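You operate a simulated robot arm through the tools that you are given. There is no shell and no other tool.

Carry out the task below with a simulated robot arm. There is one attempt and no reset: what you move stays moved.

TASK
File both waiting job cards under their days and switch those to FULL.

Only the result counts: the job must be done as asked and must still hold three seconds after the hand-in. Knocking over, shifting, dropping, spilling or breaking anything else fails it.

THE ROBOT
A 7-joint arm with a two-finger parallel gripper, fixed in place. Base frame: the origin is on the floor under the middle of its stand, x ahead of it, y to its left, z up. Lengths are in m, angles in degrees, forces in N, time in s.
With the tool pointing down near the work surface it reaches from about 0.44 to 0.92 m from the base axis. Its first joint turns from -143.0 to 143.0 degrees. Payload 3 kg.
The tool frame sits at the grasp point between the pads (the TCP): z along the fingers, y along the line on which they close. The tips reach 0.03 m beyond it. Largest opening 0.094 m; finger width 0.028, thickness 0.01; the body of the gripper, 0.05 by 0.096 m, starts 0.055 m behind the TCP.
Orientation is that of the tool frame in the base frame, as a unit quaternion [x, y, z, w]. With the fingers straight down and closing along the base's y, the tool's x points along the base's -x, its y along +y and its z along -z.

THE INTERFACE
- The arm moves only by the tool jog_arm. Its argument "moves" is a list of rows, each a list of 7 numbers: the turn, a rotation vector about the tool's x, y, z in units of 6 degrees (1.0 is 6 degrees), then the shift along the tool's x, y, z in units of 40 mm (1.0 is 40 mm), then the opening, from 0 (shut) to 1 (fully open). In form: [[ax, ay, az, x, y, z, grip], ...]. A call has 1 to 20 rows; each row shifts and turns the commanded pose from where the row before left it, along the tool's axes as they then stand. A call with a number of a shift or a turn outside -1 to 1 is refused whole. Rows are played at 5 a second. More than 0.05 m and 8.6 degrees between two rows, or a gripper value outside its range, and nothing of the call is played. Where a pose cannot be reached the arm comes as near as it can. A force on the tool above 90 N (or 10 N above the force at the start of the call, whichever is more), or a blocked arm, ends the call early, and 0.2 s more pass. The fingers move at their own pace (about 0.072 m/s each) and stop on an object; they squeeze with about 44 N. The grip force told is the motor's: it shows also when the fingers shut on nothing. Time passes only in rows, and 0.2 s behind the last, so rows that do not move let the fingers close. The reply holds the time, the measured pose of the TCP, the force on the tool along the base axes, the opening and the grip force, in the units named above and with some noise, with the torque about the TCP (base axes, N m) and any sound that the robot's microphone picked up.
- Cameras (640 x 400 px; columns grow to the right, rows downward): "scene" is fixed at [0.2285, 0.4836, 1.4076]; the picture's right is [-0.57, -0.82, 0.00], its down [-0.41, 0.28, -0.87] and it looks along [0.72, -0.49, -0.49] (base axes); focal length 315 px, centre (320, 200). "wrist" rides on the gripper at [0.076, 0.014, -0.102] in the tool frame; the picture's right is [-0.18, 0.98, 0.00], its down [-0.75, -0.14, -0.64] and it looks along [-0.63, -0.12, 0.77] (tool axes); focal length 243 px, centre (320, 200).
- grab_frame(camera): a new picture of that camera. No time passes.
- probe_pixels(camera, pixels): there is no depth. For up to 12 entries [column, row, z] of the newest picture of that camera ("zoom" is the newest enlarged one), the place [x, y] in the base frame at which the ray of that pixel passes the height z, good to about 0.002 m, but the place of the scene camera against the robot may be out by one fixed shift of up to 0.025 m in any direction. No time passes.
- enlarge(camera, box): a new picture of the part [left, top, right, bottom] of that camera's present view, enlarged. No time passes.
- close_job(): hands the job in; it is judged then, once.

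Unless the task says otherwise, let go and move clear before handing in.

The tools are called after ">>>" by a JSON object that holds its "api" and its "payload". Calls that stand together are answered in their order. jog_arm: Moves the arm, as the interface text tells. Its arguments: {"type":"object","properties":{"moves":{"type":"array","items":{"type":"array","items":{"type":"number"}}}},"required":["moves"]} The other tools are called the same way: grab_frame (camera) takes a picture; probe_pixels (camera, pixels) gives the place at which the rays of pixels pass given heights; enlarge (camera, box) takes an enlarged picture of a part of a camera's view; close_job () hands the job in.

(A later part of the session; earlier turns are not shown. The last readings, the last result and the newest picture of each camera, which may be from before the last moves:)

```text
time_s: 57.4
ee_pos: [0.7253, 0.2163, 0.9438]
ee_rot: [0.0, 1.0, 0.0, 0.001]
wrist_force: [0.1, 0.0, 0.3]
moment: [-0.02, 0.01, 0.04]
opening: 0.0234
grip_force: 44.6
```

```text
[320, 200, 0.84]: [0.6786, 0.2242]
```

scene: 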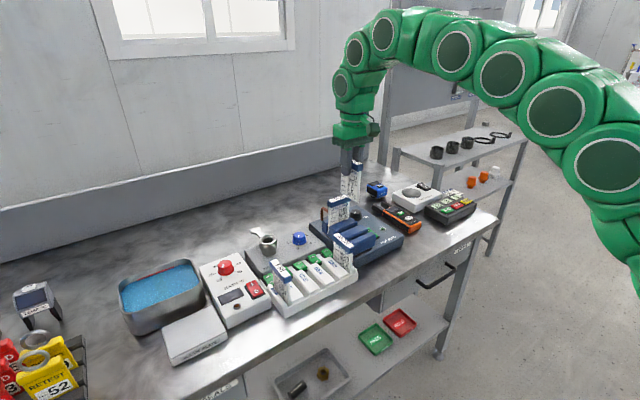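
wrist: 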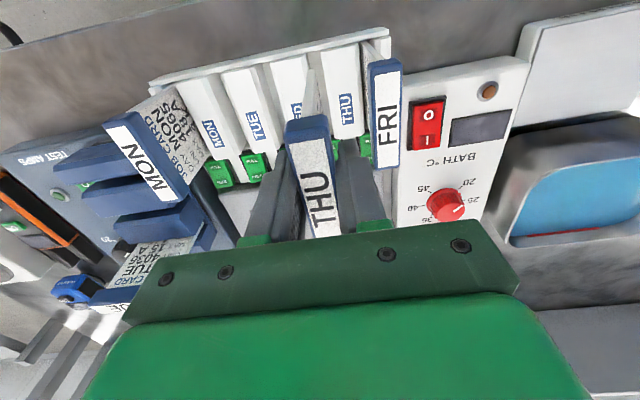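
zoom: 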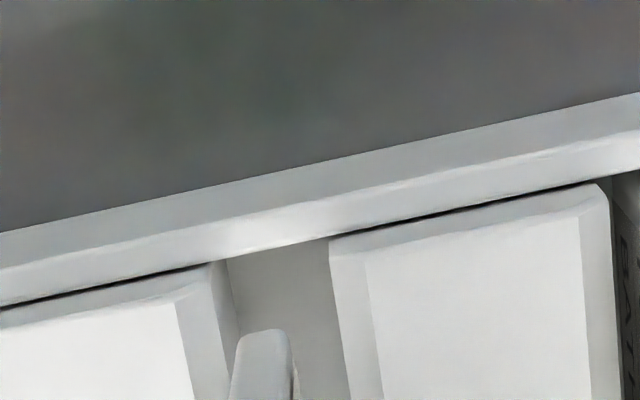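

>>> {"api": "probe_pixels", "payload": {"camera": "zoom", "pixels": [[237, 345, 0.838], [293, 345, 0.838], [210, 264, 0.835], [226, 260, 0.835], [330, 244, 0.835], [240, 335, 0.81], [226, 260, 0.81], [330, 240, 0.81], [600, 185, 0.835], [612, 200, 0.835], [178, 305, 0.84], [365, 262, 0.84]]}}

>>> {"api": "enlarge", "payload": {"camera": "wrist", "box": [320, 20, 390, 90]}}

>>> {"api": "enlarge", "payload": {"camera": "wrist", "box": [240, 30, 310, 110]}}

```text
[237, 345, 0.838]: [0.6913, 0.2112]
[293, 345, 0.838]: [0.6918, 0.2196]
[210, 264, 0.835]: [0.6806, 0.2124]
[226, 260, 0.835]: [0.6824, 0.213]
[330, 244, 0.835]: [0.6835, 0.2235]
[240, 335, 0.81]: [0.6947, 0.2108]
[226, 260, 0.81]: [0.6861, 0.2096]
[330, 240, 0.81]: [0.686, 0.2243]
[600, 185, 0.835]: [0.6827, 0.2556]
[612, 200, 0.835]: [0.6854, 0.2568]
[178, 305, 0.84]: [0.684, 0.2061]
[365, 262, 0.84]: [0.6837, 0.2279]
```

```text
5.71 times, centred on (355, 55) of wrist
```

zoom: 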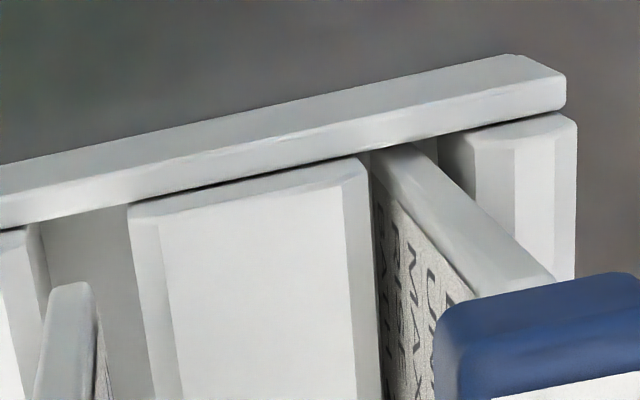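

```text
5.00 times, centred on (275, 70) of wrist
```

zoom: 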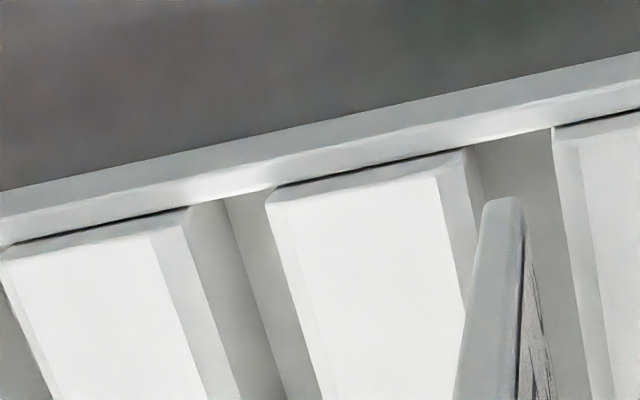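

The slot walls are at y≈0.2125 and 0.2235, so its centre is about 0.218, while the card's bottom sits at about 0.2155. I'll shift +2.2 mm in y and continue down slowly.

>>> {"api": "jog_arm", "payload": {"moves": [[0, 0, 0, 0, 0.055, -0.05, 0], [0, 0, 0, 0, 0, 0.1, 0], [0, 0, 0, 0, 0, 0.15, 0], [0, 0, 0, 0, 0, 0.15, 0], [0, 0, 0, 0, 0, 0, 0]]}}

>>> {"api": "enlarge", "payload": {"camera": "wrist", "box": [290, 20, 370, 100]}}

```text
time_s: 58.6
ee_pos: [0.7267, 0.2166, 0.9298]
ee_rot: [0.0, 1.0, 0.0, 0.0]
wrist_force: [-0.1, 0.1, -0.5]
moment: [-0.01, -0.02, 0.05]
opening: 0.0233
grip_force: 43.9
```

```text
5.00 times, centred on (330, 60) of wrist
```

zoom: 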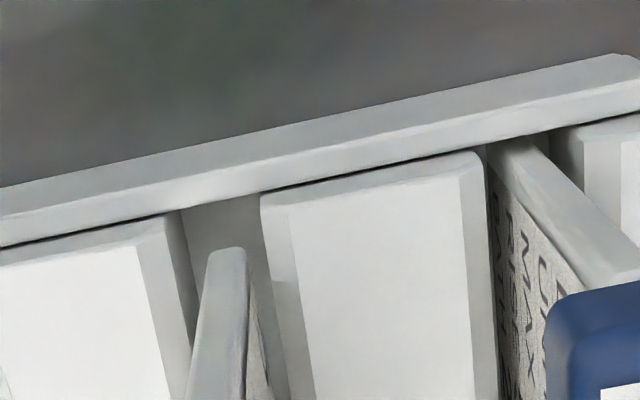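

The card's bottom is between the slot walls. I'll keep lowering in small steps toward the filed depth (TCP z≈0.902).

>>> {"api": "jog_arm", "payload": {"moves": [[0, 0, 0, 0, 0, 0.125, 0], [0, 0, 0, 0, 0, 0.125, 0], [0, 0, 0, 0, 0, 0.125, 0], [0, 0, 0, 0, 0, 0.125, 0], [0, 0, 0, 0, 0, 0, 0]]}}

>>> {"api": "enlarge", "payload": {"camera": "scene", "box": [240, 200, 370, 310]}}

>>> {"api": "enlarge", "payload": {"camera": "wrist", "box": [240, 20, 400, 180]}}

```text
time_s: 59.8
ee_pos: [0.7274, 0.2197, 0.9115]
ee_rot: [0.0, 1.0, 0.0, 0.0]
wrist_force: [-0.3, -0.2, 0.0]
moment: [0.02, -0.01, 0.01]
opening: 0.0233
grip_force: 44.0
```

```text
3.64 times, centred on (305, 255) of scene
```

zoom: 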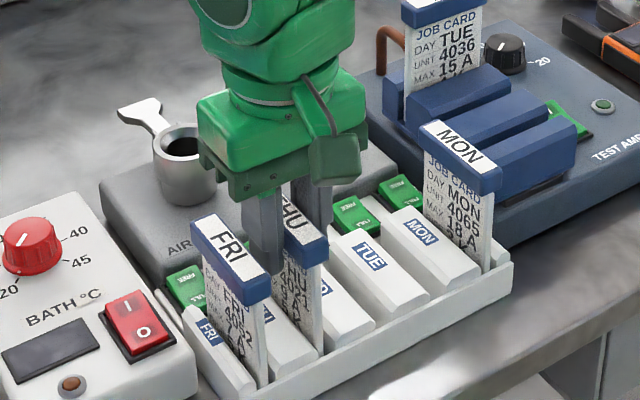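

```text
2.50 times, centred on (320, 100) of wrist
```

zoom: 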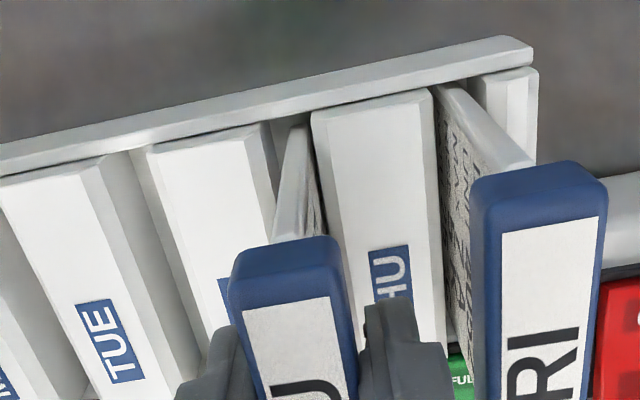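

The card is in the slot with about 9 mm to go and no force yet. I'll make the final small steps to contact.

>>> {"api": "jog_arm", "payload": {"moves": [[0, 0, 0, 0, 0, 0.075, 0], [0, 0, 0, 0, 0, 0.075, 0], [0, 0, 0, 0, 0, 0, 0]]}}

>>> {"api": "jog_arm", "payload": {"moves": [[0, 0, 0, 0, 0, 0.05, 0], [0, 0, 0, 0, 0, 0, 0]]}}

```text
time_s: 60.6
ee_pos: [0.7265, 0.2197, 0.9055]
ee_rot: [0.0, 1.0, 0.001, 0.001]
wrist_force: [-3.6, 0.4, 35.7]
moment: [0.02, 0.57, -0.02]
opening: 0.0233
grip_force: 43.7
```

```text
time_s: 61.2
ee_pos: [0.7272, 0.2196, 0.9028]
ee_rot: [0.0, 1.0, 0.0, 0.002]
wrist_force: [5.5, 1.1, 40.4]
moment: [0.02, -0.17, -0.01]
opening: 0.0235
grip_force: 43.6
```

The card is seated: 35–40 N of contact at TCP z≈0.903, matching the filed depth. I'll ease off slightly and open the fingers just enough to clear.

>>> {"api": "jog_arm", "payload": {"moves": [[0, 0, 0, 0, 0, -0.05, 0], [0, 0, 0, 0, 0, 0, 0]]}}

>>> {"api": "enlarge", "payload": {"camera": "wrist", "box": [240, 20, 400, 250]}}

>>> {"api": "enlarge", "payload": {"camera": "scene", "box": [240, 200, 370, 310]}}

```text
time_s: 61.8
ee_pos: [0.7255, 0.2191, 0.9038]
ee_rot: [0.0, 1.0, -0.001, -0.001]
wrist_force: [0.7, -0.1, 5.1]
moment: [-0.03, -0.31, -0.01]
opening: 0.0232
grip_force: 44.4
```

```text
1.74 times, centred on (320, 135) of wrist
```

zoom: 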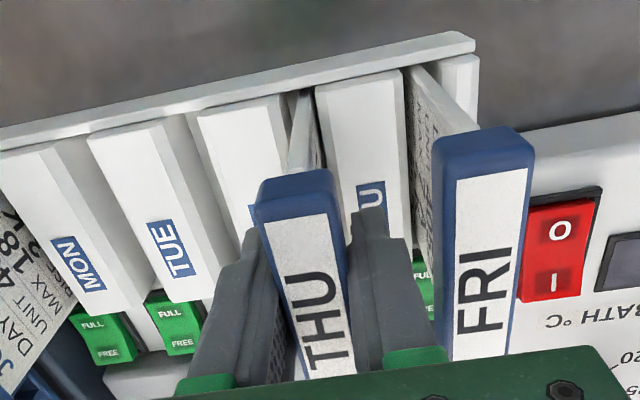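

```text
3.64 times, centred on (305, 255) of scene
```

zoom: 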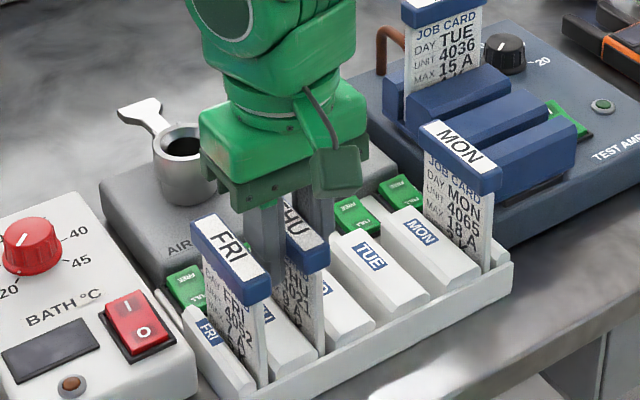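

Residual force is only 5 N and the card looks upright. I'll open in two steps and inspect.

>>> {"api": "jog_arm", "payload": {"moves": [[0, 0, 0, 0, 0, 0, 0.27], [0, 0, 0, 0, 0, 0, 0.3], [0, 0, 0, 0, 0, 0, 0.36], [0, 0, 0, 0, 0, 0, 0.36], [0, 0, 0, 0, 0, 0, 0.36]]}}

>>> {"api": "enlarge", "payload": {"camera": "wrist", "box": [240, 20, 400, 250]}}

>>> {"api": "enlarge", "payload": {"camera": "scene", "box": [240, 200, 370, 310]}}

```text
time_s: 63.0
ee_pos: [0.7256, 0.2195, 0.9044]
ee_rot: [-0.001, 1.0, 0.0, 0.0]
wrist_force: [-0.2, 0.8, -0.8]
moment: [-0.02, 0.0, 0.0]
opening: 0.0338
grip_force: 0.1
```

```text
1.74 times, centred on (320, 135) of wrist
```

zoom: 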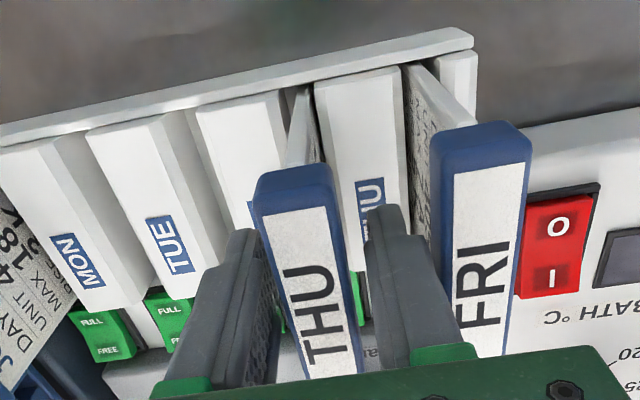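

```text
3.64 times, centred on (305, 255) of scene
```

zoom: 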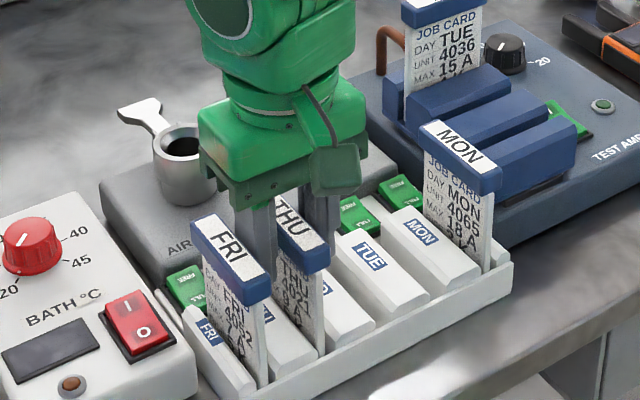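

The fingers are free of the header with no force. I'll check the header position against the finger gap before retreating.

>>> {"api": "enlarge", "payload": {"camera": "wrist", "box": [250, 80, 390, 230]}}

>>> {"api": "probe_pixels", "payload": {"camera": "zoom", "pixels": [[320, 200, 0.911]]}}

```text
2.67 times, centred on (320, 155) of wrist
```

zoom: 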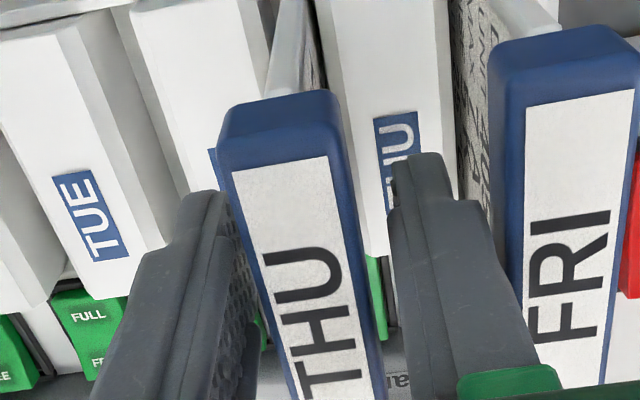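

```text
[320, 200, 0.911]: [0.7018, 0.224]
```

>>> {"api": "probe_pixels", "payload": {"camera": "zoom", "pixels": [[232, 170, 0.912], [326, 157, 0.912], [222, 168, 0.905], [343, 152, 0.905], [525, 106, 0.911], [634, 90, 0.911], [218, 200, 0.874], [397, 155, 0.874], [225, 195, 0.905], [395, 200, 0.905]]}}

```text
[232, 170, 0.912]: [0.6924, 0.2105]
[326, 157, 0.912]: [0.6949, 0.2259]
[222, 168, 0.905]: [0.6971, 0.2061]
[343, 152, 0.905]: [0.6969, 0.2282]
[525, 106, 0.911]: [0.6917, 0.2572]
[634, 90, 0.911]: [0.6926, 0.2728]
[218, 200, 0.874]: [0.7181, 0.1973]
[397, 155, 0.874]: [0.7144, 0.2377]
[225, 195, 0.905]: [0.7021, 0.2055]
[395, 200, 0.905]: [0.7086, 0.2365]
```

The header spans y≈0.206–0.228, with fingers at about 0.202 and 0.236, so it's clear on both sides. I'll retreat straight up, slowly at first.

>>> {"api": "jog_arm", "payload": {"moves": [[0, 0, 0, 0, 0, -0.3, 0.36], [0, 0, 0, 0, 0, -0.4, 0.36], [0, 0, 0, 0, 0, -0.6, 0.36], [0, 0, 0, 0, 0, -0.8, 0.36], [0, 0, 0, 0, 0, -0.9, 0.36], [0, 0, 0, 0, 0, -0.9, 0.36], [0, 0, 0, 0, 0, 0, 0.36]]}}

>>> {"api": "grab_frame", "payload": {"camera": "wrist"}}

>>> {"api": "enlarge", "payload": {"camera": "scene", "box": [240, 200, 370, 310]}}

```text
time_s: 64.6
ee_pos: [0.7226, 0.2222, 1.0602]
ee_rot: [-0.001, 1.0, 0.0, 0.0]
wrist_force: [0.4, -0.7, -0.2]
moment: [-0.01, -0.02, -0.03]
opening: 0.0338
grip_force: 0.0
```

```text
taken
```

wrist: 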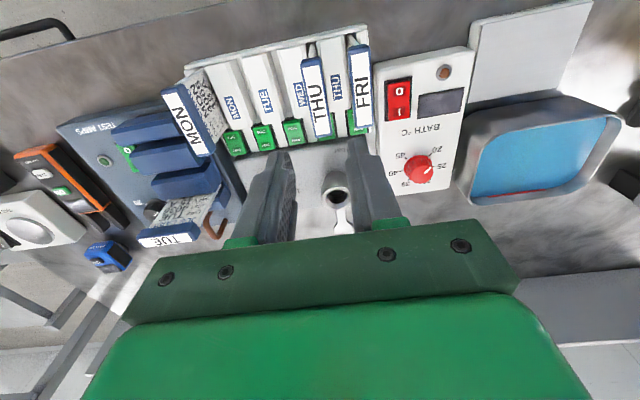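

```text
3.64 times, centred on (305, 255) of scene
```

zoom: 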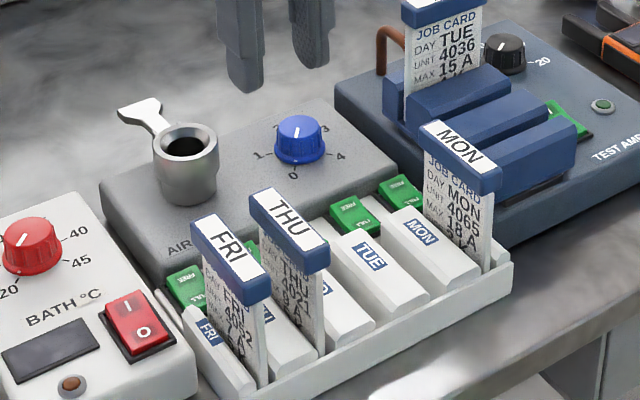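

THU is filed and standing upright next to FRI. Now I'll rotate back to the grasp orientation and move above the TUE card.

>>> {"api": "jog_arm", "payload": {"moves": [[0, 0, -1, 0, 0, 0, 0.37], [0, 0, -1, 0, 0, 0, 0.37], [0, 0, -1, 0, 0, 0, 0.37], [0, 0, -1, 0, 0, 0, 0.37], [0, 0, -1, 0, 0, 0, 0.37], [0, 0, -1, 0, 0, 0, 0.37], [0, 0, -1, 0, 0, 0, 0.37], [0, 0, -1, 0, 0, 0, 0.37], [0, 0, -1, 0, 0, 0, 0.37], [0, 0, -1, 0, 0, 0, 0.37], [0, 0, -1, 0, 0, 0, 0.37], [0, 0, -1, 0, 0, 0, 0.37], [0, 0, -1, 0, 0, 0, 0.37], [0, 0, -1, 0, 0, 0, 0.37], [0, 0, -1, 0, 0, 0, 0.37], [0, 0, 0, 0, 0, 0, 0.37]]}}

>>> {"api": "jog_arm", "payload": {"moves": [[0, 0, 0, 0.779, -0.41, 0, 0.37], [0, 0, 0, 0.779, -0.41, 0, 0.37], [0, 0, 0, 0.779, -0.41, 0, 0.37], [0, 0, 0, 0.779, -0.41, 0, 0.37], [0, 0, 0, 0.779, -0.41, 0, 0.37], [0, 0, 0, 0.779, -0.41, 0, 0.37], [0, 0, 0, 0.779, -0.41, 0, 0.37], [0, 0, 0, 0, 0, 0, 0.37], [0, 0, 0, 0, 0, 0, 0.37]]}}

>>> {"api": "grab_frame", "payload": {"camera": "wrist"}}

>>> {"api": "enlarge", "payload": {"camera": "wrist", "box": [240, 40, 400, 180]}}

```text
time_s: 68.0
ee_pos: [0.7258, 0.2185, 1.0605]
ee_rot: [0.708, -0.706, 0.0, 0.0]
wrist_force: [0.3, -0.8, 0.4]
moment: [0.0, 0.0, 0.02]
opening: 0.0348
grip_force: 0.0
```

```text
time_s: 70.0
ee_pos: [0.8403, 0.0009, 1.0612]
ee_rot: [-0.707, 0.707, 0.0, 0.001]
wrist_force: [-0.2, 0.2, -0.7]
moment: [-0.03, -0.01, 0.0]
opening: 0.0349
grip_force: 0.1
```

```text
taken
```

wrist: 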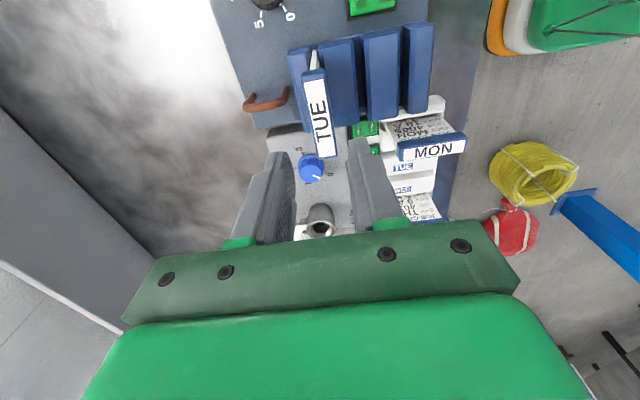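

```text
2.86 times, centred on (320, 110) of wrist
```

zoom: 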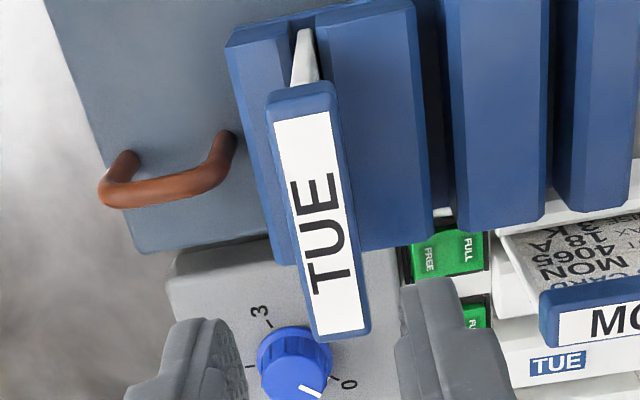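

The copper loop works out to z≈0.884 at x≈0.874, well below the fingertips at grasp height. I'll probe the TUE header corners.

>>> {"api": "probe_pixels", "payload": {"camera": "zoom", "pixels": [[274, 125, 0.963], [329, 113, 0.963], [316, 336, 0.963], [366, 328, 0.963], [267, 117, 0.963], [338, 103, 0.963], [318, 343, 0.963], [371, 335, 0.963]]}}

>>> {"api": "jog_arm", "payload": {"moves": [[0, 0, 0, 0, 0, 0, 0.37], [0, 0, 0, 0, 0, 0, 0.37]]}}

```text
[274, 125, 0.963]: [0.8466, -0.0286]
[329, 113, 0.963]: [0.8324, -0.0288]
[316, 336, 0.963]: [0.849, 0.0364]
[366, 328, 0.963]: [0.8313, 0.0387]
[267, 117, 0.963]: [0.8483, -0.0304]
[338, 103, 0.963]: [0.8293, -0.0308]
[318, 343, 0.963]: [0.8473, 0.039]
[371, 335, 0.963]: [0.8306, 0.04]
```

```text
time_s: 70.6
ee_pos: [0.8403, 0.0004, 1.0615]
ee_rot: [-0.707, 0.708, -0.001, 0.001]
wrist_force: [0.1, 0.2, 0.4]
moment: [0.01, -0.04, -0.04]
opening: 0.0347
grip_force: 0.0
```

TUE's header is centred at (0.839, 0.0045). I'll align and descend, stopping for a check above the header.

>>> {"api": "jog_arm", "payload": {"moves": [[0, 0, 0, -0.1, 0.03, 0.5, 0.37], [0, 0, 0, 0, 0, 0.5, 0.37], [0, 0, 0, 0, 0, 0.5, 0.37], [0, 0, 0, 0, 0, 0, 0.37], [0, 0, 0, 0, 0, 0, 0.37]]}}

>>> {"api": "enlarge", "payload": {"camera": "wrist", "box": [230, 90, 400, 250]}}

>>> {"api": "probe_pixels", "payload": {"camera": "zoom", "pixels": [[320, 200, 0.963]]}}

```text
time_s: 71.8
ee_pos: [0.8392, 0.0053, 0.9999]
ee_rot: [0.707, -0.707, 0.0, 0.0]
wrist_force: [-0.4, -0.6, 0.4]
moment: [0.0, -0.02, -0.03]
opening: 0.0349
grip_force: 0.1
```

```text
2.50 times, centred on (315, 170) of wrist
```

zoom: 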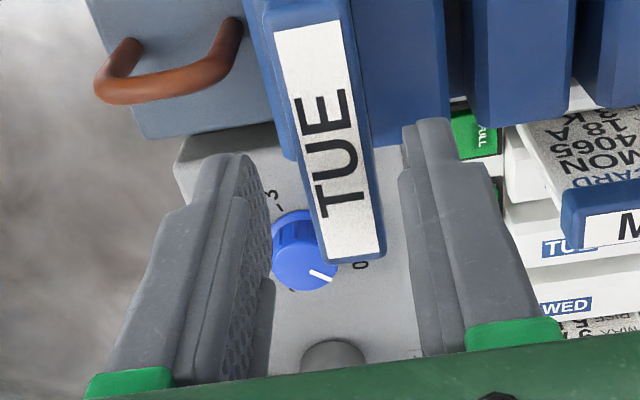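

```text
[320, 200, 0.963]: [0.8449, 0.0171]
```

The header is centred between the tips, the same as it was for THU. I'll lower to z≈0.953 and check.

>>> {"api": "jog_arm", "payload": {"moves": [[0, 0, 0, 0, 0, 0.39, 0.37], [0, 0, 0, 0, 0, 0.39, 0.37], [0, 0, 0, 0, 0, 0.39, 0.37], [0, 0, 0, 0, 0, 0, 0.37], [0, 0, 0, 0, 0, 0, 0.37]]}}

>>> {"api": "enlarge", "payload": {"camera": "wrist", "box": [230, 90, 400, 250]}}

>>> {"api": "enlarge", "payload": {"camera": "scene", "box": [290, 140, 400, 260]}}

```text
time_s: 73.0
ee_pos: [0.8391, 0.0049, 0.9552]
ee_rot: [0.707, -0.707, 0.0, 0.0]
wrist_force: [-0.6, 0.1, -1.0]
moment: [0.0, 0.0, -0.03]
opening: 0.0347
grip_force: 0.0
```

```text
2.50 times, centred on (315, 170) of wrist
```

zoom: 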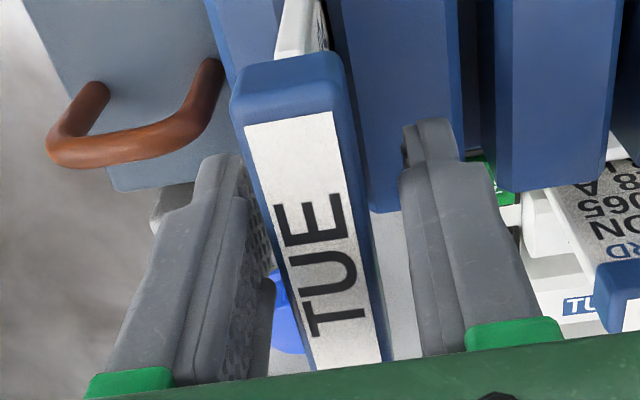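

```text
3.33 times, centred on (345, 200) of scene
```

zoom: 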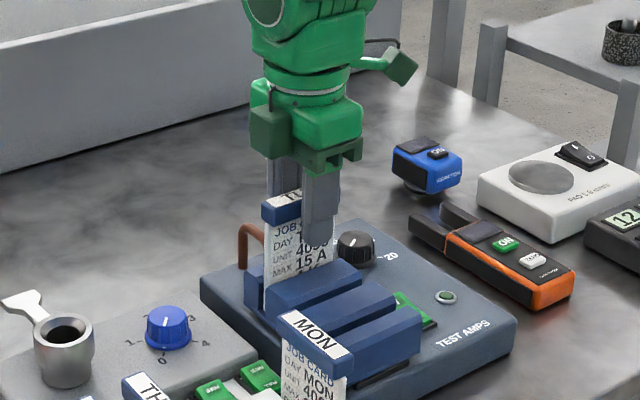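

The fingers straddle TUE's header as before. I'll close and start lifting.

>>> {"api": "jog_arm", "payload": {"moves": [[0, 0, 0, 0, 0, 0, 0], [0, 0, 0, 0, 0, 0, 0], [0, 0, 0, 0, 0, 0, 0], [0, 0, 0, 0, 0, 0, 0]]}}

>>> {"api": "jog_arm", "payload": {"moves": [[0, 0, 0, 0, 0, -0.15, 0], [0, 0, 0, 0, 0, -0.25, 0], [0, 0, 0, 0, 0, -0.35, 0], [0, 0, 0, 0, 0, 0, 0]]}}

>>> {"api": "enlarge", "payload": {"camera": "scene", "box": [290, 140, 400, 260]}}

```text
time_s: 74.0
ee_pos: [0.8382, 0.0061, 0.9546]
ee_rot: [-0.707, 0.707, 0.0, 0.0]
wrist_force: [0.4, -0.7, 0.6]
moment: [0.03, -0.02, 0.01]
opening: 0.0232
grip_force: 43.8
```

```text
time_s: 75.0
ee_pos: [0.839, 0.0057, 0.9853]
ee_rot: [0.707, -0.707, 0.0, 0.0]
wrist_force: [0.1, -0.6, -1.7]
moment: [-0.02, -0.01, 0.02]
opening: 0.0234
grip_force: 44.0
```

```text
3.33 times, centred on (345, 200) of scene
```

zoom: 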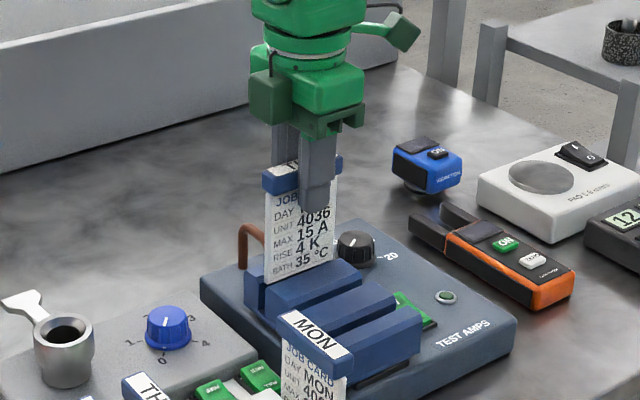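

TUE lifts cleanly. I'll raise it while easing back to x≈0.795, then rotate -90°.

>>> {"api": "jog_arm", "payload": {"moves": [[0, 0, 0, 0, 0, -0.6, 0], [0, 0, 0, 0, 0, -0.6, 0], [0, 0, 0, 0, 0.55, -0.65, 0], [0, 0, 0, 0, 0.55, -0.65, 0], [0, 0, 0, 0, 0, 0, 0]]}}

>>> {"api": "jog_arm", "payload": {"moves": [[0, 0, 1, 0, 0, 0, 0], [0, 0, 1, 0, 0, 0, 0], [0, 0, 1, 0, 0, 0, 0], [0, 0, 1, 0, 0, 0, 0], [0, 0, 1, 0, 0, 0, 0], [0, 0, 1, 0, 0, 0, 0], [0, 0, 1, 0, 0, 0, 0], [0, 0, 1, 0, 0, 0, 0], [0, 0, 1, 0, 0, 0, 0], [0, 0, 1, 0, 0, 0, 0], [0, 0, 1, 0, 0, 0, 0], [0, 0, 1, 0, 0, 0, 0], [0, 0, 1, 0, 0, 0, 0], [0, 0, 1, 0, 0, 0, 0], [0, 0, 1, 0, 0, 0, 0], [0, 0, 0, 0, 0, 0, 0]]}}

>>> {"api": "grab_frame", "payload": {"camera": "wrist"}}

>>> {"api": "enlarge", "payload": {"camera": "wrist", "box": [260, 60, 380, 240]}}

```text
time_s: 76.2
ee_pos: [0.7961, 0.006, 1.0838]
ee_rot: [-0.707, 0.707, 0.0, -0.001]
wrist_force: [-0.2, 0.1, -0.5]
moment: [-0.03, 0.04, -0.04]
opening: 0.023
grip_force: 44.2
```

```text
time_s: 79.6
ee_pos: [0.7964, 0.0051, 1.0846]
ee_rot: [0.001, 1.0, 0.0, 0.0]
wrist_force: [-0.9, -0.3, -0.5]
moment: [0.01, 0.0, 0.02]
opening: 0.0234
grip_force: 44.4
```

```text
taken
```

wrist: 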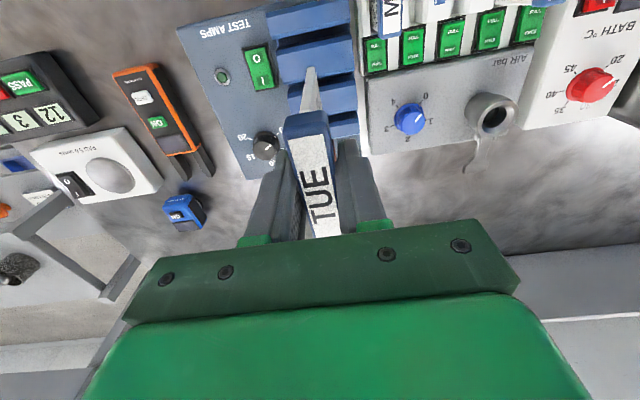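

```text
2.22 times, centred on (320, 150) of wrist
```

zoom: 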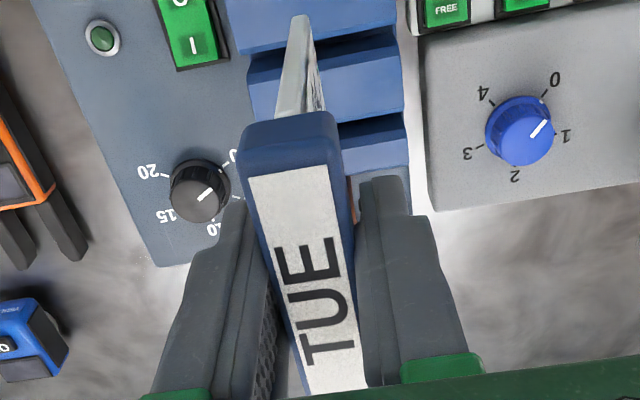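

>>> {"api": "probe_pixels", "payload": {"camera": "zoom", "pixels": [[249, 180, 1.095], [328, 166, 1.095], [240, 168, 1.095], [340, 152, 1.095], [291, 16, 0.984], [309, 16, 0.984], [305, 395, 1.095], [367, 386, 1.095]]}}

```text
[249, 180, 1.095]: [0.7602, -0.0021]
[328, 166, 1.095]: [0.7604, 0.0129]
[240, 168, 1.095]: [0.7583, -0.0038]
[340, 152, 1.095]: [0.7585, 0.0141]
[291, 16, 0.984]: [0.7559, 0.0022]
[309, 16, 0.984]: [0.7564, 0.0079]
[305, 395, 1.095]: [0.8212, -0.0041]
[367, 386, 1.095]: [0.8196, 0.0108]
```

TUE's near edge is about 3 mm further forward than THU's was, so I'll compensate. I'm carrying it to the TUE slot at about (0.7305, 0.126).

>>> {"api": "jog_arm", "payload": {"moves": [[0, 0, 0, 0.4125, 0.755, 0, 0], [0, 0, 0, 0.4125, 0.755, 0, 0], [0, 0, 0, 0.4125, 0.755, 0, 0], [0, 0, 0, 0.4125, 0.755, 0, 0], [0, 0, 0, 0, 0, 0, 0], [0, 0, 0, 0, 0, 0, 0]]}}

>>> {"api": "jog_arm", "payload": {"moves": [[0, 0, 0, 0, 0, 0.7, 0], [0, 0, 0, 0, 0, 0.7, 0], [0, 0, 0, 0, 0, 0.7, 0], [0, 0, 0, 0, 0, 0.7, 0], [0, 0, 0, 0, 0, 0, 0], [0, 0, 0, 0, 0, 0, 0]]}}

>>> {"api": "grab_frame", "payload": {"camera": "wrist"}}

>>> {"api": "enlarge", "payload": {"camera": "scene", "box": [240, 190, 370, 310]}}

>>> {"api": "enlarge", "payload": {"camera": "wrist", "box": [240, 0, 400, 160]}}

```text
time_s: 81.0
ee_pos: [0.7324, 0.1261, 1.083]
ee_rot: [0.0, 1.0, 0.0, 0.001]
wrist_force: [0.4, -0.5, -0.7]
moment: [-0.01, 0.0, -0.01]
opening: 0.0236
grip_force: 43.6
```

```text
time_s: 82.4
ee_pos: [0.7289, 0.1255, 0.9731]
ee_rot: [0.0, 1.0, 0.0, 0.0]
wrist_force: [0.2, -0.2, -0.7]
moment: [0.01, 0.02, 0.0]
opening: 0.0233
grip_force: 43.8
```

```text
taken
```

wrist: 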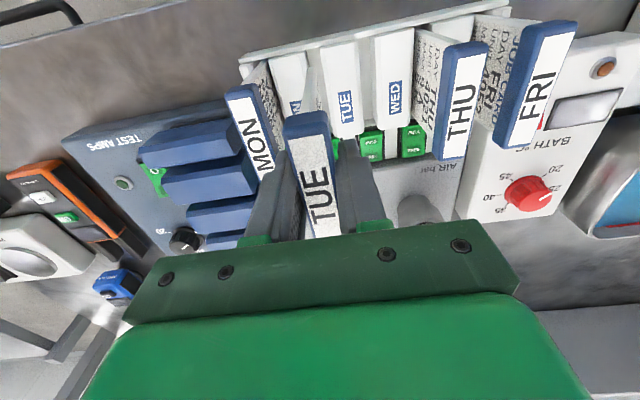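

```text
3.33 times, centred on (305, 250) of scene
```

zoom: 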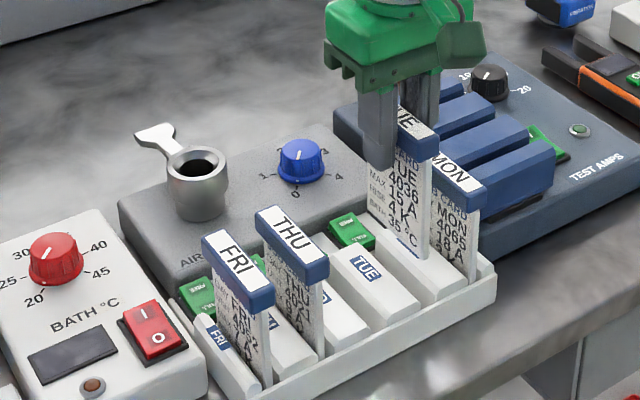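

```text
2.50 times, centred on (320, 80) of wrist
```

zoom: 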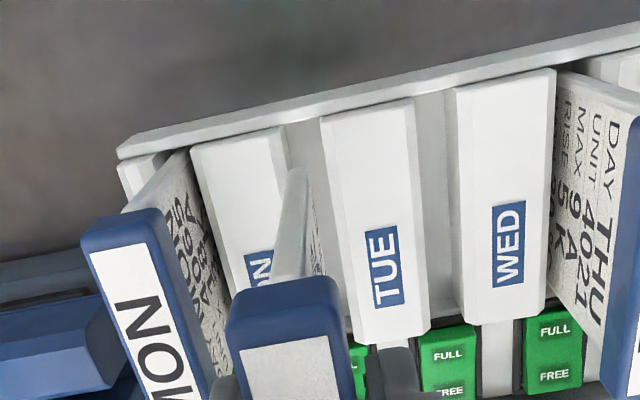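

I'll zoom in on the card's bottom edge and the TUE slot walls.

>>> {"api": "enlarge", "payload": {"camera": "wrist", "box": [285, 20, 345, 80]}}

>>> {"api": "probe_pixels", "payload": {"camera": "zoom", "pixels": [[320, 200, 0.84]]}}

```text
6.67 times, centred on (315, 50) of wrist
```

zoom: 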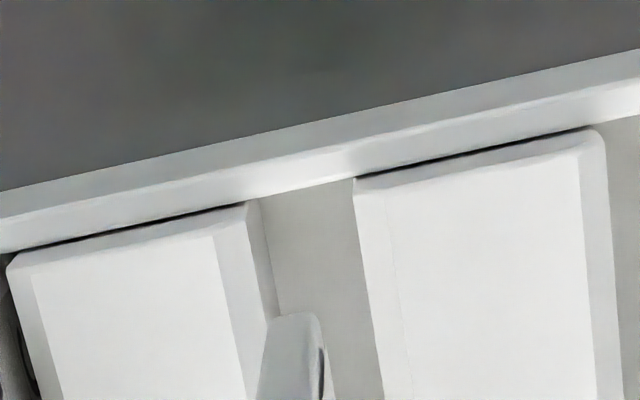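

```text
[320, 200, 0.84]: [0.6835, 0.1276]
```

>>> {"api": "probe_pixels", "payload": {"camera": "zoom", "pixels": [[246, 204, 0.835], [353, 181, 0.835], [268, 320, 0.835], [373, 320, 0.835], [270, 322, 0.867], [321, 322, 0.867], [8, 262, 0.835], [598, 132, 0.835], [212, 235, 0.84], [388, 195, 0.84]]}}

>>> {"api": "jog_arm", "payload": {"moves": [[0, 0, 0, 0, 0, 0, 0], [0, 0, 0, 0, 0, 0, 0]]}}

```text
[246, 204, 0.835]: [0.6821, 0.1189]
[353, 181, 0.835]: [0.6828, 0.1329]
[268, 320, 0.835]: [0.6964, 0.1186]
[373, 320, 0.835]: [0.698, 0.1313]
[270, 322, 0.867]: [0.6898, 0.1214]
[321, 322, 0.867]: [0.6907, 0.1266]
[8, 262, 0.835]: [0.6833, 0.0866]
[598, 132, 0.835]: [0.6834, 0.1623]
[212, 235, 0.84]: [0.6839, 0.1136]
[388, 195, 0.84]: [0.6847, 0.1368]
```

```text
time_s: 83.0
ee_pos: [0.7292, 0.1256, 0.9721]
ee_rot: [0.0, 1.0, 0.0, 0.0]
wrist_force: [-0.2, 0.3, 0.1]
moment: [0.03, 0.01, 0.0]
opening: 0.0236
grip_force: 44.3
```

The TUE slot centre is y≈0.1255 and the card bottom's is 0.124. I'll nudge +1.3 mm in y and +1.5 mm in x, then lower in steps.

>>> {"api": "jog_arm", "payload": {"moves": [[0, 0, 0, -0.0375, 0.033, 0.25, 0], [0, 0, 0, 0, 0, 0.25, 0], [0, 0, 0, 0, 0, 0.25, 0], [0, 0, 0, 0, 0, 0.15, 0], [0, 0, 0, 0, 0, 0.15, 0], [0, 0, 0, 0, 0, 0, 0]]}}

>>> {"api": "enlarge", "payload": {"camera": "wrist", "box": [280, 20, 360, 100]}}

>>> {"api": "enlarge", "payload": {"camera": "scene", "box": [240, 190, 370, 310]}}

```text
time_s: 84.4
ee_pos: [0.7312, 0.1279, 0.9303]
ee_rot: [-0.001, 1.0, 0.0, 0.0]
wrist_force: [0.3, 0.1, -0.1]
moment: [-0.01, 0.03, 0.0]
opening: 0.0231
grip_force: 43.8
```

```text
5.00 times, centred on (320, 60) of wrist
```

zoom: 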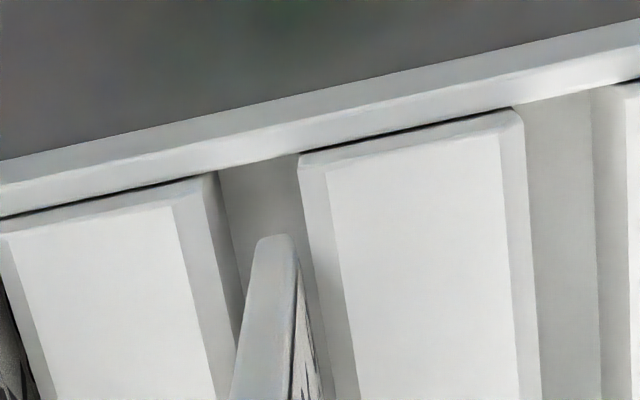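

```text
3.33 times, centred on (305, 250) of scene
```

zoom: 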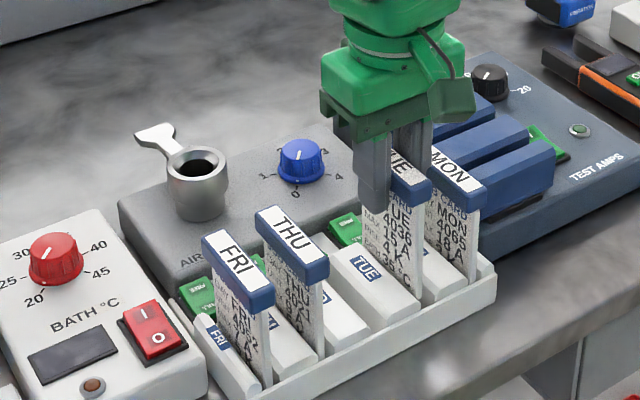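

The card's bottom is centred between the slot walls. I'll continue lowering to about 9 mm above the seat.

>>> {"api": "jog_arm", "payload": {"moves": [[0, 0, 0, 0, 0, 0.125, 0], [0, 0, 0, 0, 0, 0.125, 0], [0, 0, 0, 0, 0, 0.125, 0], [0, 0, 0, 0, 0, 0.1, 0], [0, 0, 0, 0, 0, 0, 0]]}}

>>> {"api": "enlarge", "payload": {"camera": "wrist", "box": [220, 20, 400, 220]}}

```text
time_s: 85.6
ee_pos: [0.7305, 0.1283, 0.9119]
ee_rot: [0.0, 1.0, 0.0, 0.001]
wrist_force: [-8.3, 0.6, 38.5]
moment: [0.07, -0.58, 0.05]
opening: 0.0235
grip_force: 44.1
```

```text
2.00 times, centred on (310, 120) of wrist
```

zoom: 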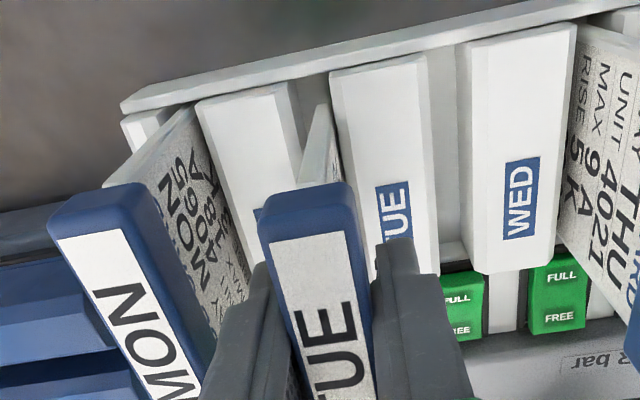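

There's 38 N of contact about 5 mm early, and the moment places it at the card's back lower corner (x≈0.768). The card is likely catching the back lip, so I'll lift off and measure the fore-aft position.

>>> {"api": "jog_arm", "payload": {"moves": [[0, 0, 0, 0, 0, -0.1, 0], [0, 0, 0, 0, 0, -0.1, 0], [0, 0, 0, 0, 0, 0, 0], [0, 0, 0, 0, 0, 0, 0]]}}

>>> {"api": "grab_frame", "payload": {"camera": "wrist"}}

>>> {"api": "enlarge", "payload": {"camera": "wrist", "box": [220, 20, 400, 250]}}

>>> {"api": "probe_pixels", "payload": {"camera": "zoom", "pixels": [[320, 200, 0.911]]}}

```text
time_s: 86.6
ee_pos: [0.7321, 0.1274, 0.9184]
ee_rot: [0.0, 1.0, 0.0, -0.001]
wrist_force: [0.3, 0.9, 0.5]
moment: [-0.03, 0.02, 0.0]
opening: 0.0232
grip_force: 44.2
```

```text
taken
```

wrist: 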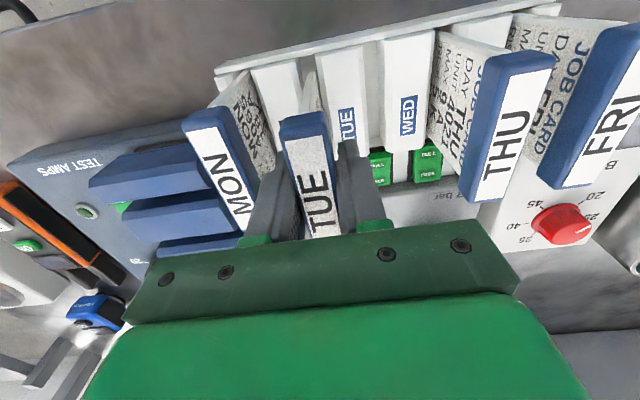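

```text
1.74 times, centred on (310, 135) of wrist
```

zoom: 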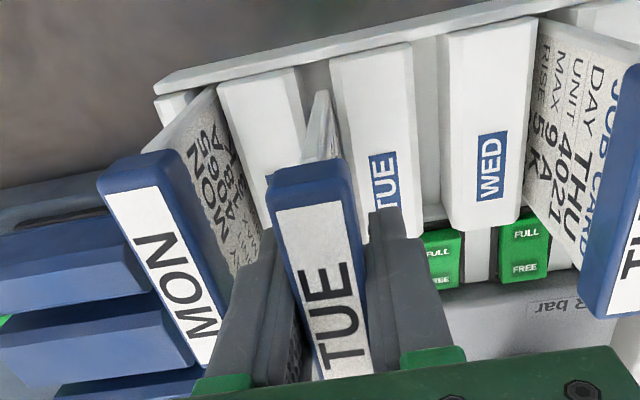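

```text
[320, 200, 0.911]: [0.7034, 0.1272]
```

>>> {"api": "enlarge", "payload": {"camera": "wrist", "box": [270, 60, 360, 160]}}

>>> {"api": "probe_pixels", "payload": {"camera": "zoom", "pixels": [[320, 200, 0.927]]}}

>>> {"api": "enlarge", "payload": {"camera": "wrist", "box": [170, 60, 290, 250]}}

>>> {"api": "probe_pixels", "payload": {"camera": "zoom", "pixels": [[320, 200, 0.911]]}}

>>> {"api": "enlarge", "payload": {"camera": "wrist", "box": [440, 0, 580, 220]}}

>>> {"api": "probe_pixels", "payload": {"camera": "zoom", "pixels": [[320, 200, 0.911]]}}

```text
4.00 times, centred on (315, 110) of wrist
```

zoom: 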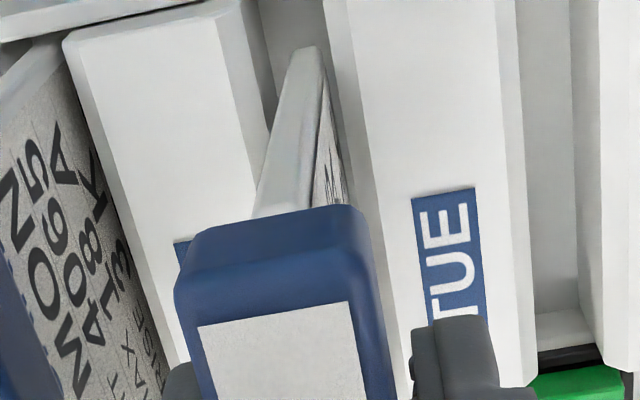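

```text
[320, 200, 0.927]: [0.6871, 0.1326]
```

```text
2.11 times, centred on (230, 155) of wrist
```

zoom: 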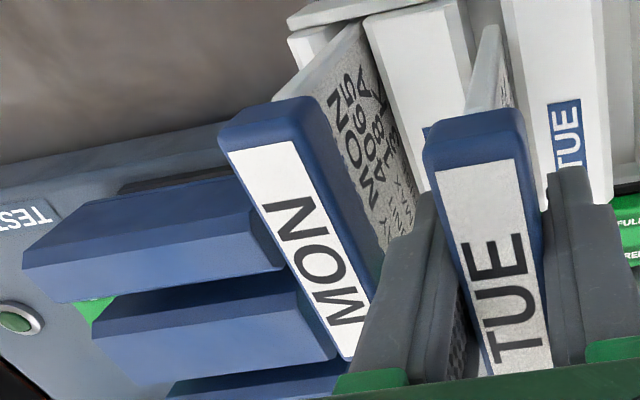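

```text
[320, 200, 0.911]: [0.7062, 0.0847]
```

```text
1.82 times, centred on (510, 110) of wrist
```

zoom: 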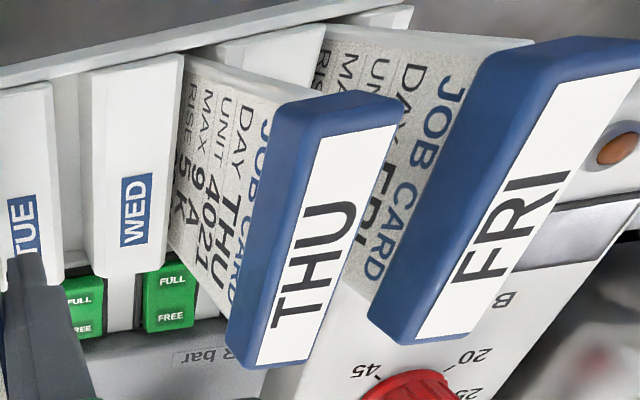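

```text
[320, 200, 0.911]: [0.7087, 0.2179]
```

>>> {"api": "probe_pixels", "payload": {"camera": "zoom", "pixels": [[318, 139, 0.911], [402, 124, 0.911], [256, 368, 0.911], [308, 360, 0.911]]}}

>>> {"api": "enlarge", "payload": {"camera": "wrist", "box": [170, 60, 290, 250]}}

>>> {"api": "probe_pixels", "payload": {"camera": "zoom", "pixels": [[230, 153, 0.911], [291, 141, 0.911], [346, 358, 0.911], [436, 170, 0.927], [514, 158, 0.927], [489, 374, 0.927], [553, 369, 0.927]]}}

>>> {"api": "enlarge", "payload": {"camera": "wrist", "box": [270, 60, 360, 160]}}

>>> {"api": "probe_pixels", "payload": {"camera": "zoom", "pixels": [[197, 326, 0.927], [347, 301, 0.927], [297, 48, 0.813], [322, 48, 0.813], [255, 210, 0.9], [305, 208, 0.9]]}}

```text
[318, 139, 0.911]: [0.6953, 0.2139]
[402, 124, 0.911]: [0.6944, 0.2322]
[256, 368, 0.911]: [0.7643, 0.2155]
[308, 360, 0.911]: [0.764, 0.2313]
```

```text
2.11 times, centred on (230, 155) of wrist
```

zoom: 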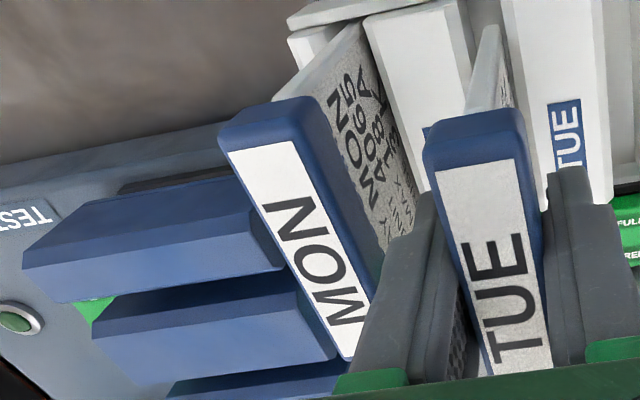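

```text
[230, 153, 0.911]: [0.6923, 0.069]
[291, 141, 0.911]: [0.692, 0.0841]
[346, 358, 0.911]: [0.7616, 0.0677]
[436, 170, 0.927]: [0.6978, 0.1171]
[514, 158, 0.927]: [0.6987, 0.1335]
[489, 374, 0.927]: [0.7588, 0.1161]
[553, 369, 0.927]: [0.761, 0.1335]
```

```text
4.00 times, centred on (315, 110) of wrist
```

zoom: 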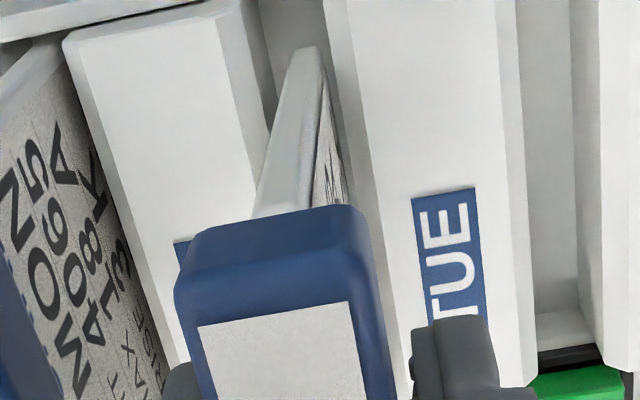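

```text
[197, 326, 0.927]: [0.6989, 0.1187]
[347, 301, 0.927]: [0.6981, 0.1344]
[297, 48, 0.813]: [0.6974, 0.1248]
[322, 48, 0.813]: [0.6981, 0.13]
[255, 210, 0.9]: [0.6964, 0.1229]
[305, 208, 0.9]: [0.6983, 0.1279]
```

Label near-edges are MON 0.692, THU 0.695 and TUE 0.698, so TUE is about 5 mm too far back and was catching the rear lip. I'll shift it -5.5 mm in x and -1 mm in y, then lower again.

>>> {"api": "jog_arm", "payload": {"moves": [[0, 0, 0, 0.1375, -0.03, 0, 0], [0, 0, 0, 0, 0, 0, 0], [0, 0, 0, 0, 0, 0.1, 0], [0, 0, 0, 0, 0, 0.1, 0], [0, 0, 0, 0, 0, 0, 0]]}}

```text
time_s: 87.8
ee_pos: [0.7267, 0.1259, 0.9113]
ee_rot: [0.0, 1.0, 0.0, 0.0]
wrist_force: [0.1, 0.6, -0.5]
moment: [0.02, 0.0, 0.01]
opening: 0.0234
grip_force: 44.3
```

No contact this time at z≈0.911, so the lip is cleared. I'll continue down in 2–3 mm steps.

>>> {"api": "jog_arm", "payload": {"moves": [[0, 0, 0, 0, 0, 0.06, 0], [0, 0, 0, 0, 0, 0.06, 0], [0, 0, 0, 0, 0, 0, 0]]}}

>>> {"api": "enlarge", "payload": {"camera": "wrist", "box": [220, 20, 400, 250]}}

```text
time_s: 88.6
ee_pos: [0.7256, 0.1258, 0.9069]
ee_rot: [0.0, 1.0, 0.0, 0.0]
wrist_force: [-0.7, 0.3, 0.1]
moment: [0.0, -0.01, -0.02]
opening: 0.0233
grip_force: 43.5
```

```text
1.74 times, centred on (310, 135) of wrist
```

zoom: 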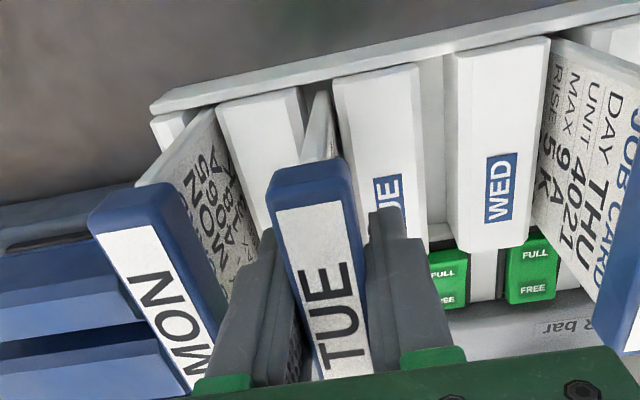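

>>> {"api": "jog_arm", "payload": {"moves": [[0, 0, 0, 0, 0, 0.05, 0], [0, 0, 0, 0, 0, 0, 0]]}}

>>> {"api": "jog_arm", "payload": {"moves": [[0, 0, 0, 0, 0, 0.04, 0], [0, 0, 0, 0, 0, 0, 0]]}}

```text
time_s: 89.2
ee_pos: [0.7263, 0.1267, 0.9052]
ee_rot: [0.0, 1.0, 0.0, 0.0]
wrist_force: [-0.9, 0.4, 0.8]
moment: [-0.01, 0.04, 0.02]
opening: 0.0233
grip_force: 43.3
```

```text
time_s: 89.8
ee_pos: [0.7265, 0.1274, 0.9038]
ee_rot: [0.0, 1.0, 0.0, 0.0]
wrist_force: [0.6, 0.4, -0.7]
moment: [-0.01, 0.02, 0.01]
opening: 0.0233
grip_force: 43.9
```

>>> {"api": "jog_arm", "payload": {"moves": [[0, 0, 0, 0, 0, 0.04, 0], [0, 0, 0, 0, 0, 0, 0]]}}

>>> {"api": "enlarge", "payload": {"camera": "scene", "box": [240, 190, 370, 310]}}

>>> {"api": "enlarge", "payload": {"camera": "wrist", "box": [220, 20, 400, 250]}}

```text
time_s: 90.4
ee_pos: [0.7266, 0.1261, 0.9006]
ee_rot: [-0.001, 1.0, -0.001, 0.0]
wrist_force: [0.8, 0.4, -1.1]
moment: [0.04, 0.03, -0.02]
opening: 0.0232
grip_force: 43.7
```

```text
3.33 times, centred on (305, 250) of scene
```

zoom: 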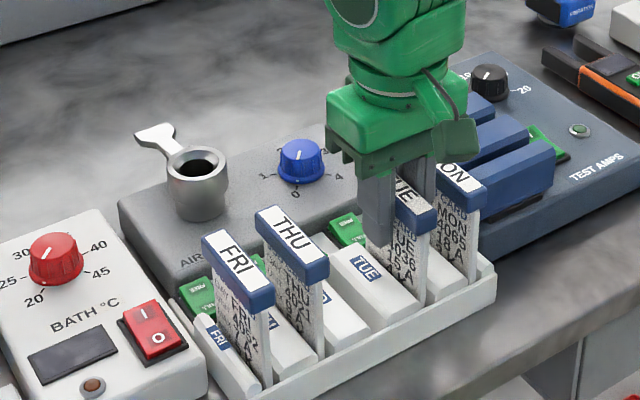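

```text
1.74 times, centred on (310, 135) of wrist
```

zoom: 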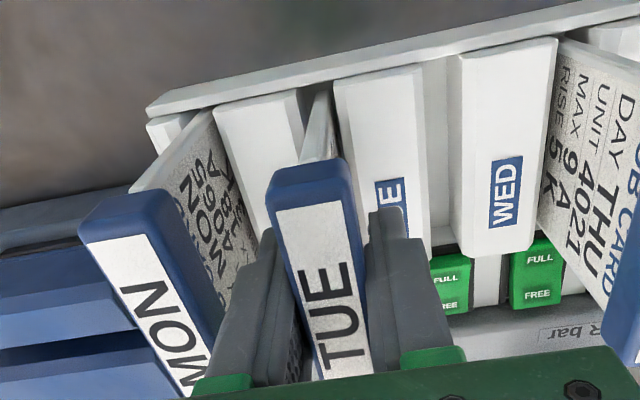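

There's still no contact at TCP z≈0.9006, though the TUE header now looks level with the other three in the scene. I'll zoom in to compare heights closely.

>>> {"api": "enlarge", "payload": {"camera": "scene", "box": [350, 235, 390, 275]}}

>>> {"api": "enlarge", "payload": {"camera": "scene", "box": [295, 235, 355, 280]}}

>>> {"api": "enlarge", "payload": {"camera": "scene", "box": [260, 240, 380, 320]}}

```text
10.00 times, centred on (370, 255) of scene
```

zoom: 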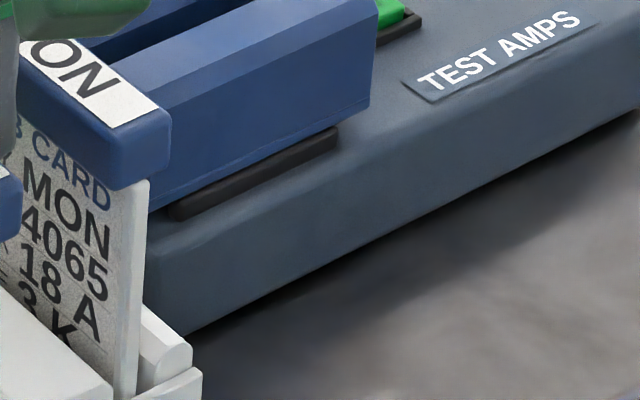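

```text
8.89 times, centred on (325, 258) of scene
```

zoom: 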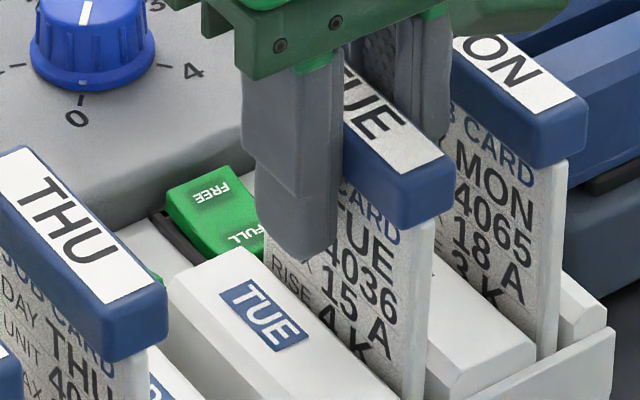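

```text
5.00 times, centred on (320, 280) of scene
```

zoom: 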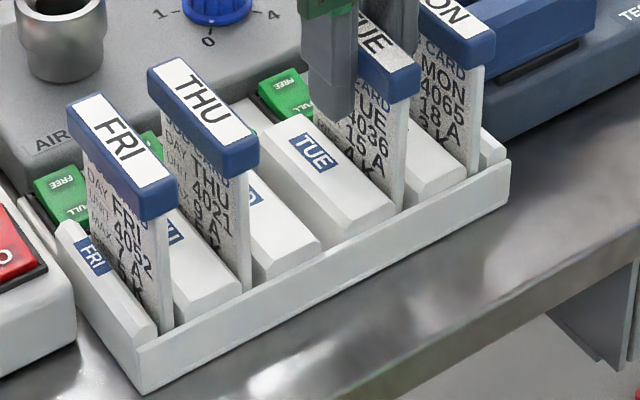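

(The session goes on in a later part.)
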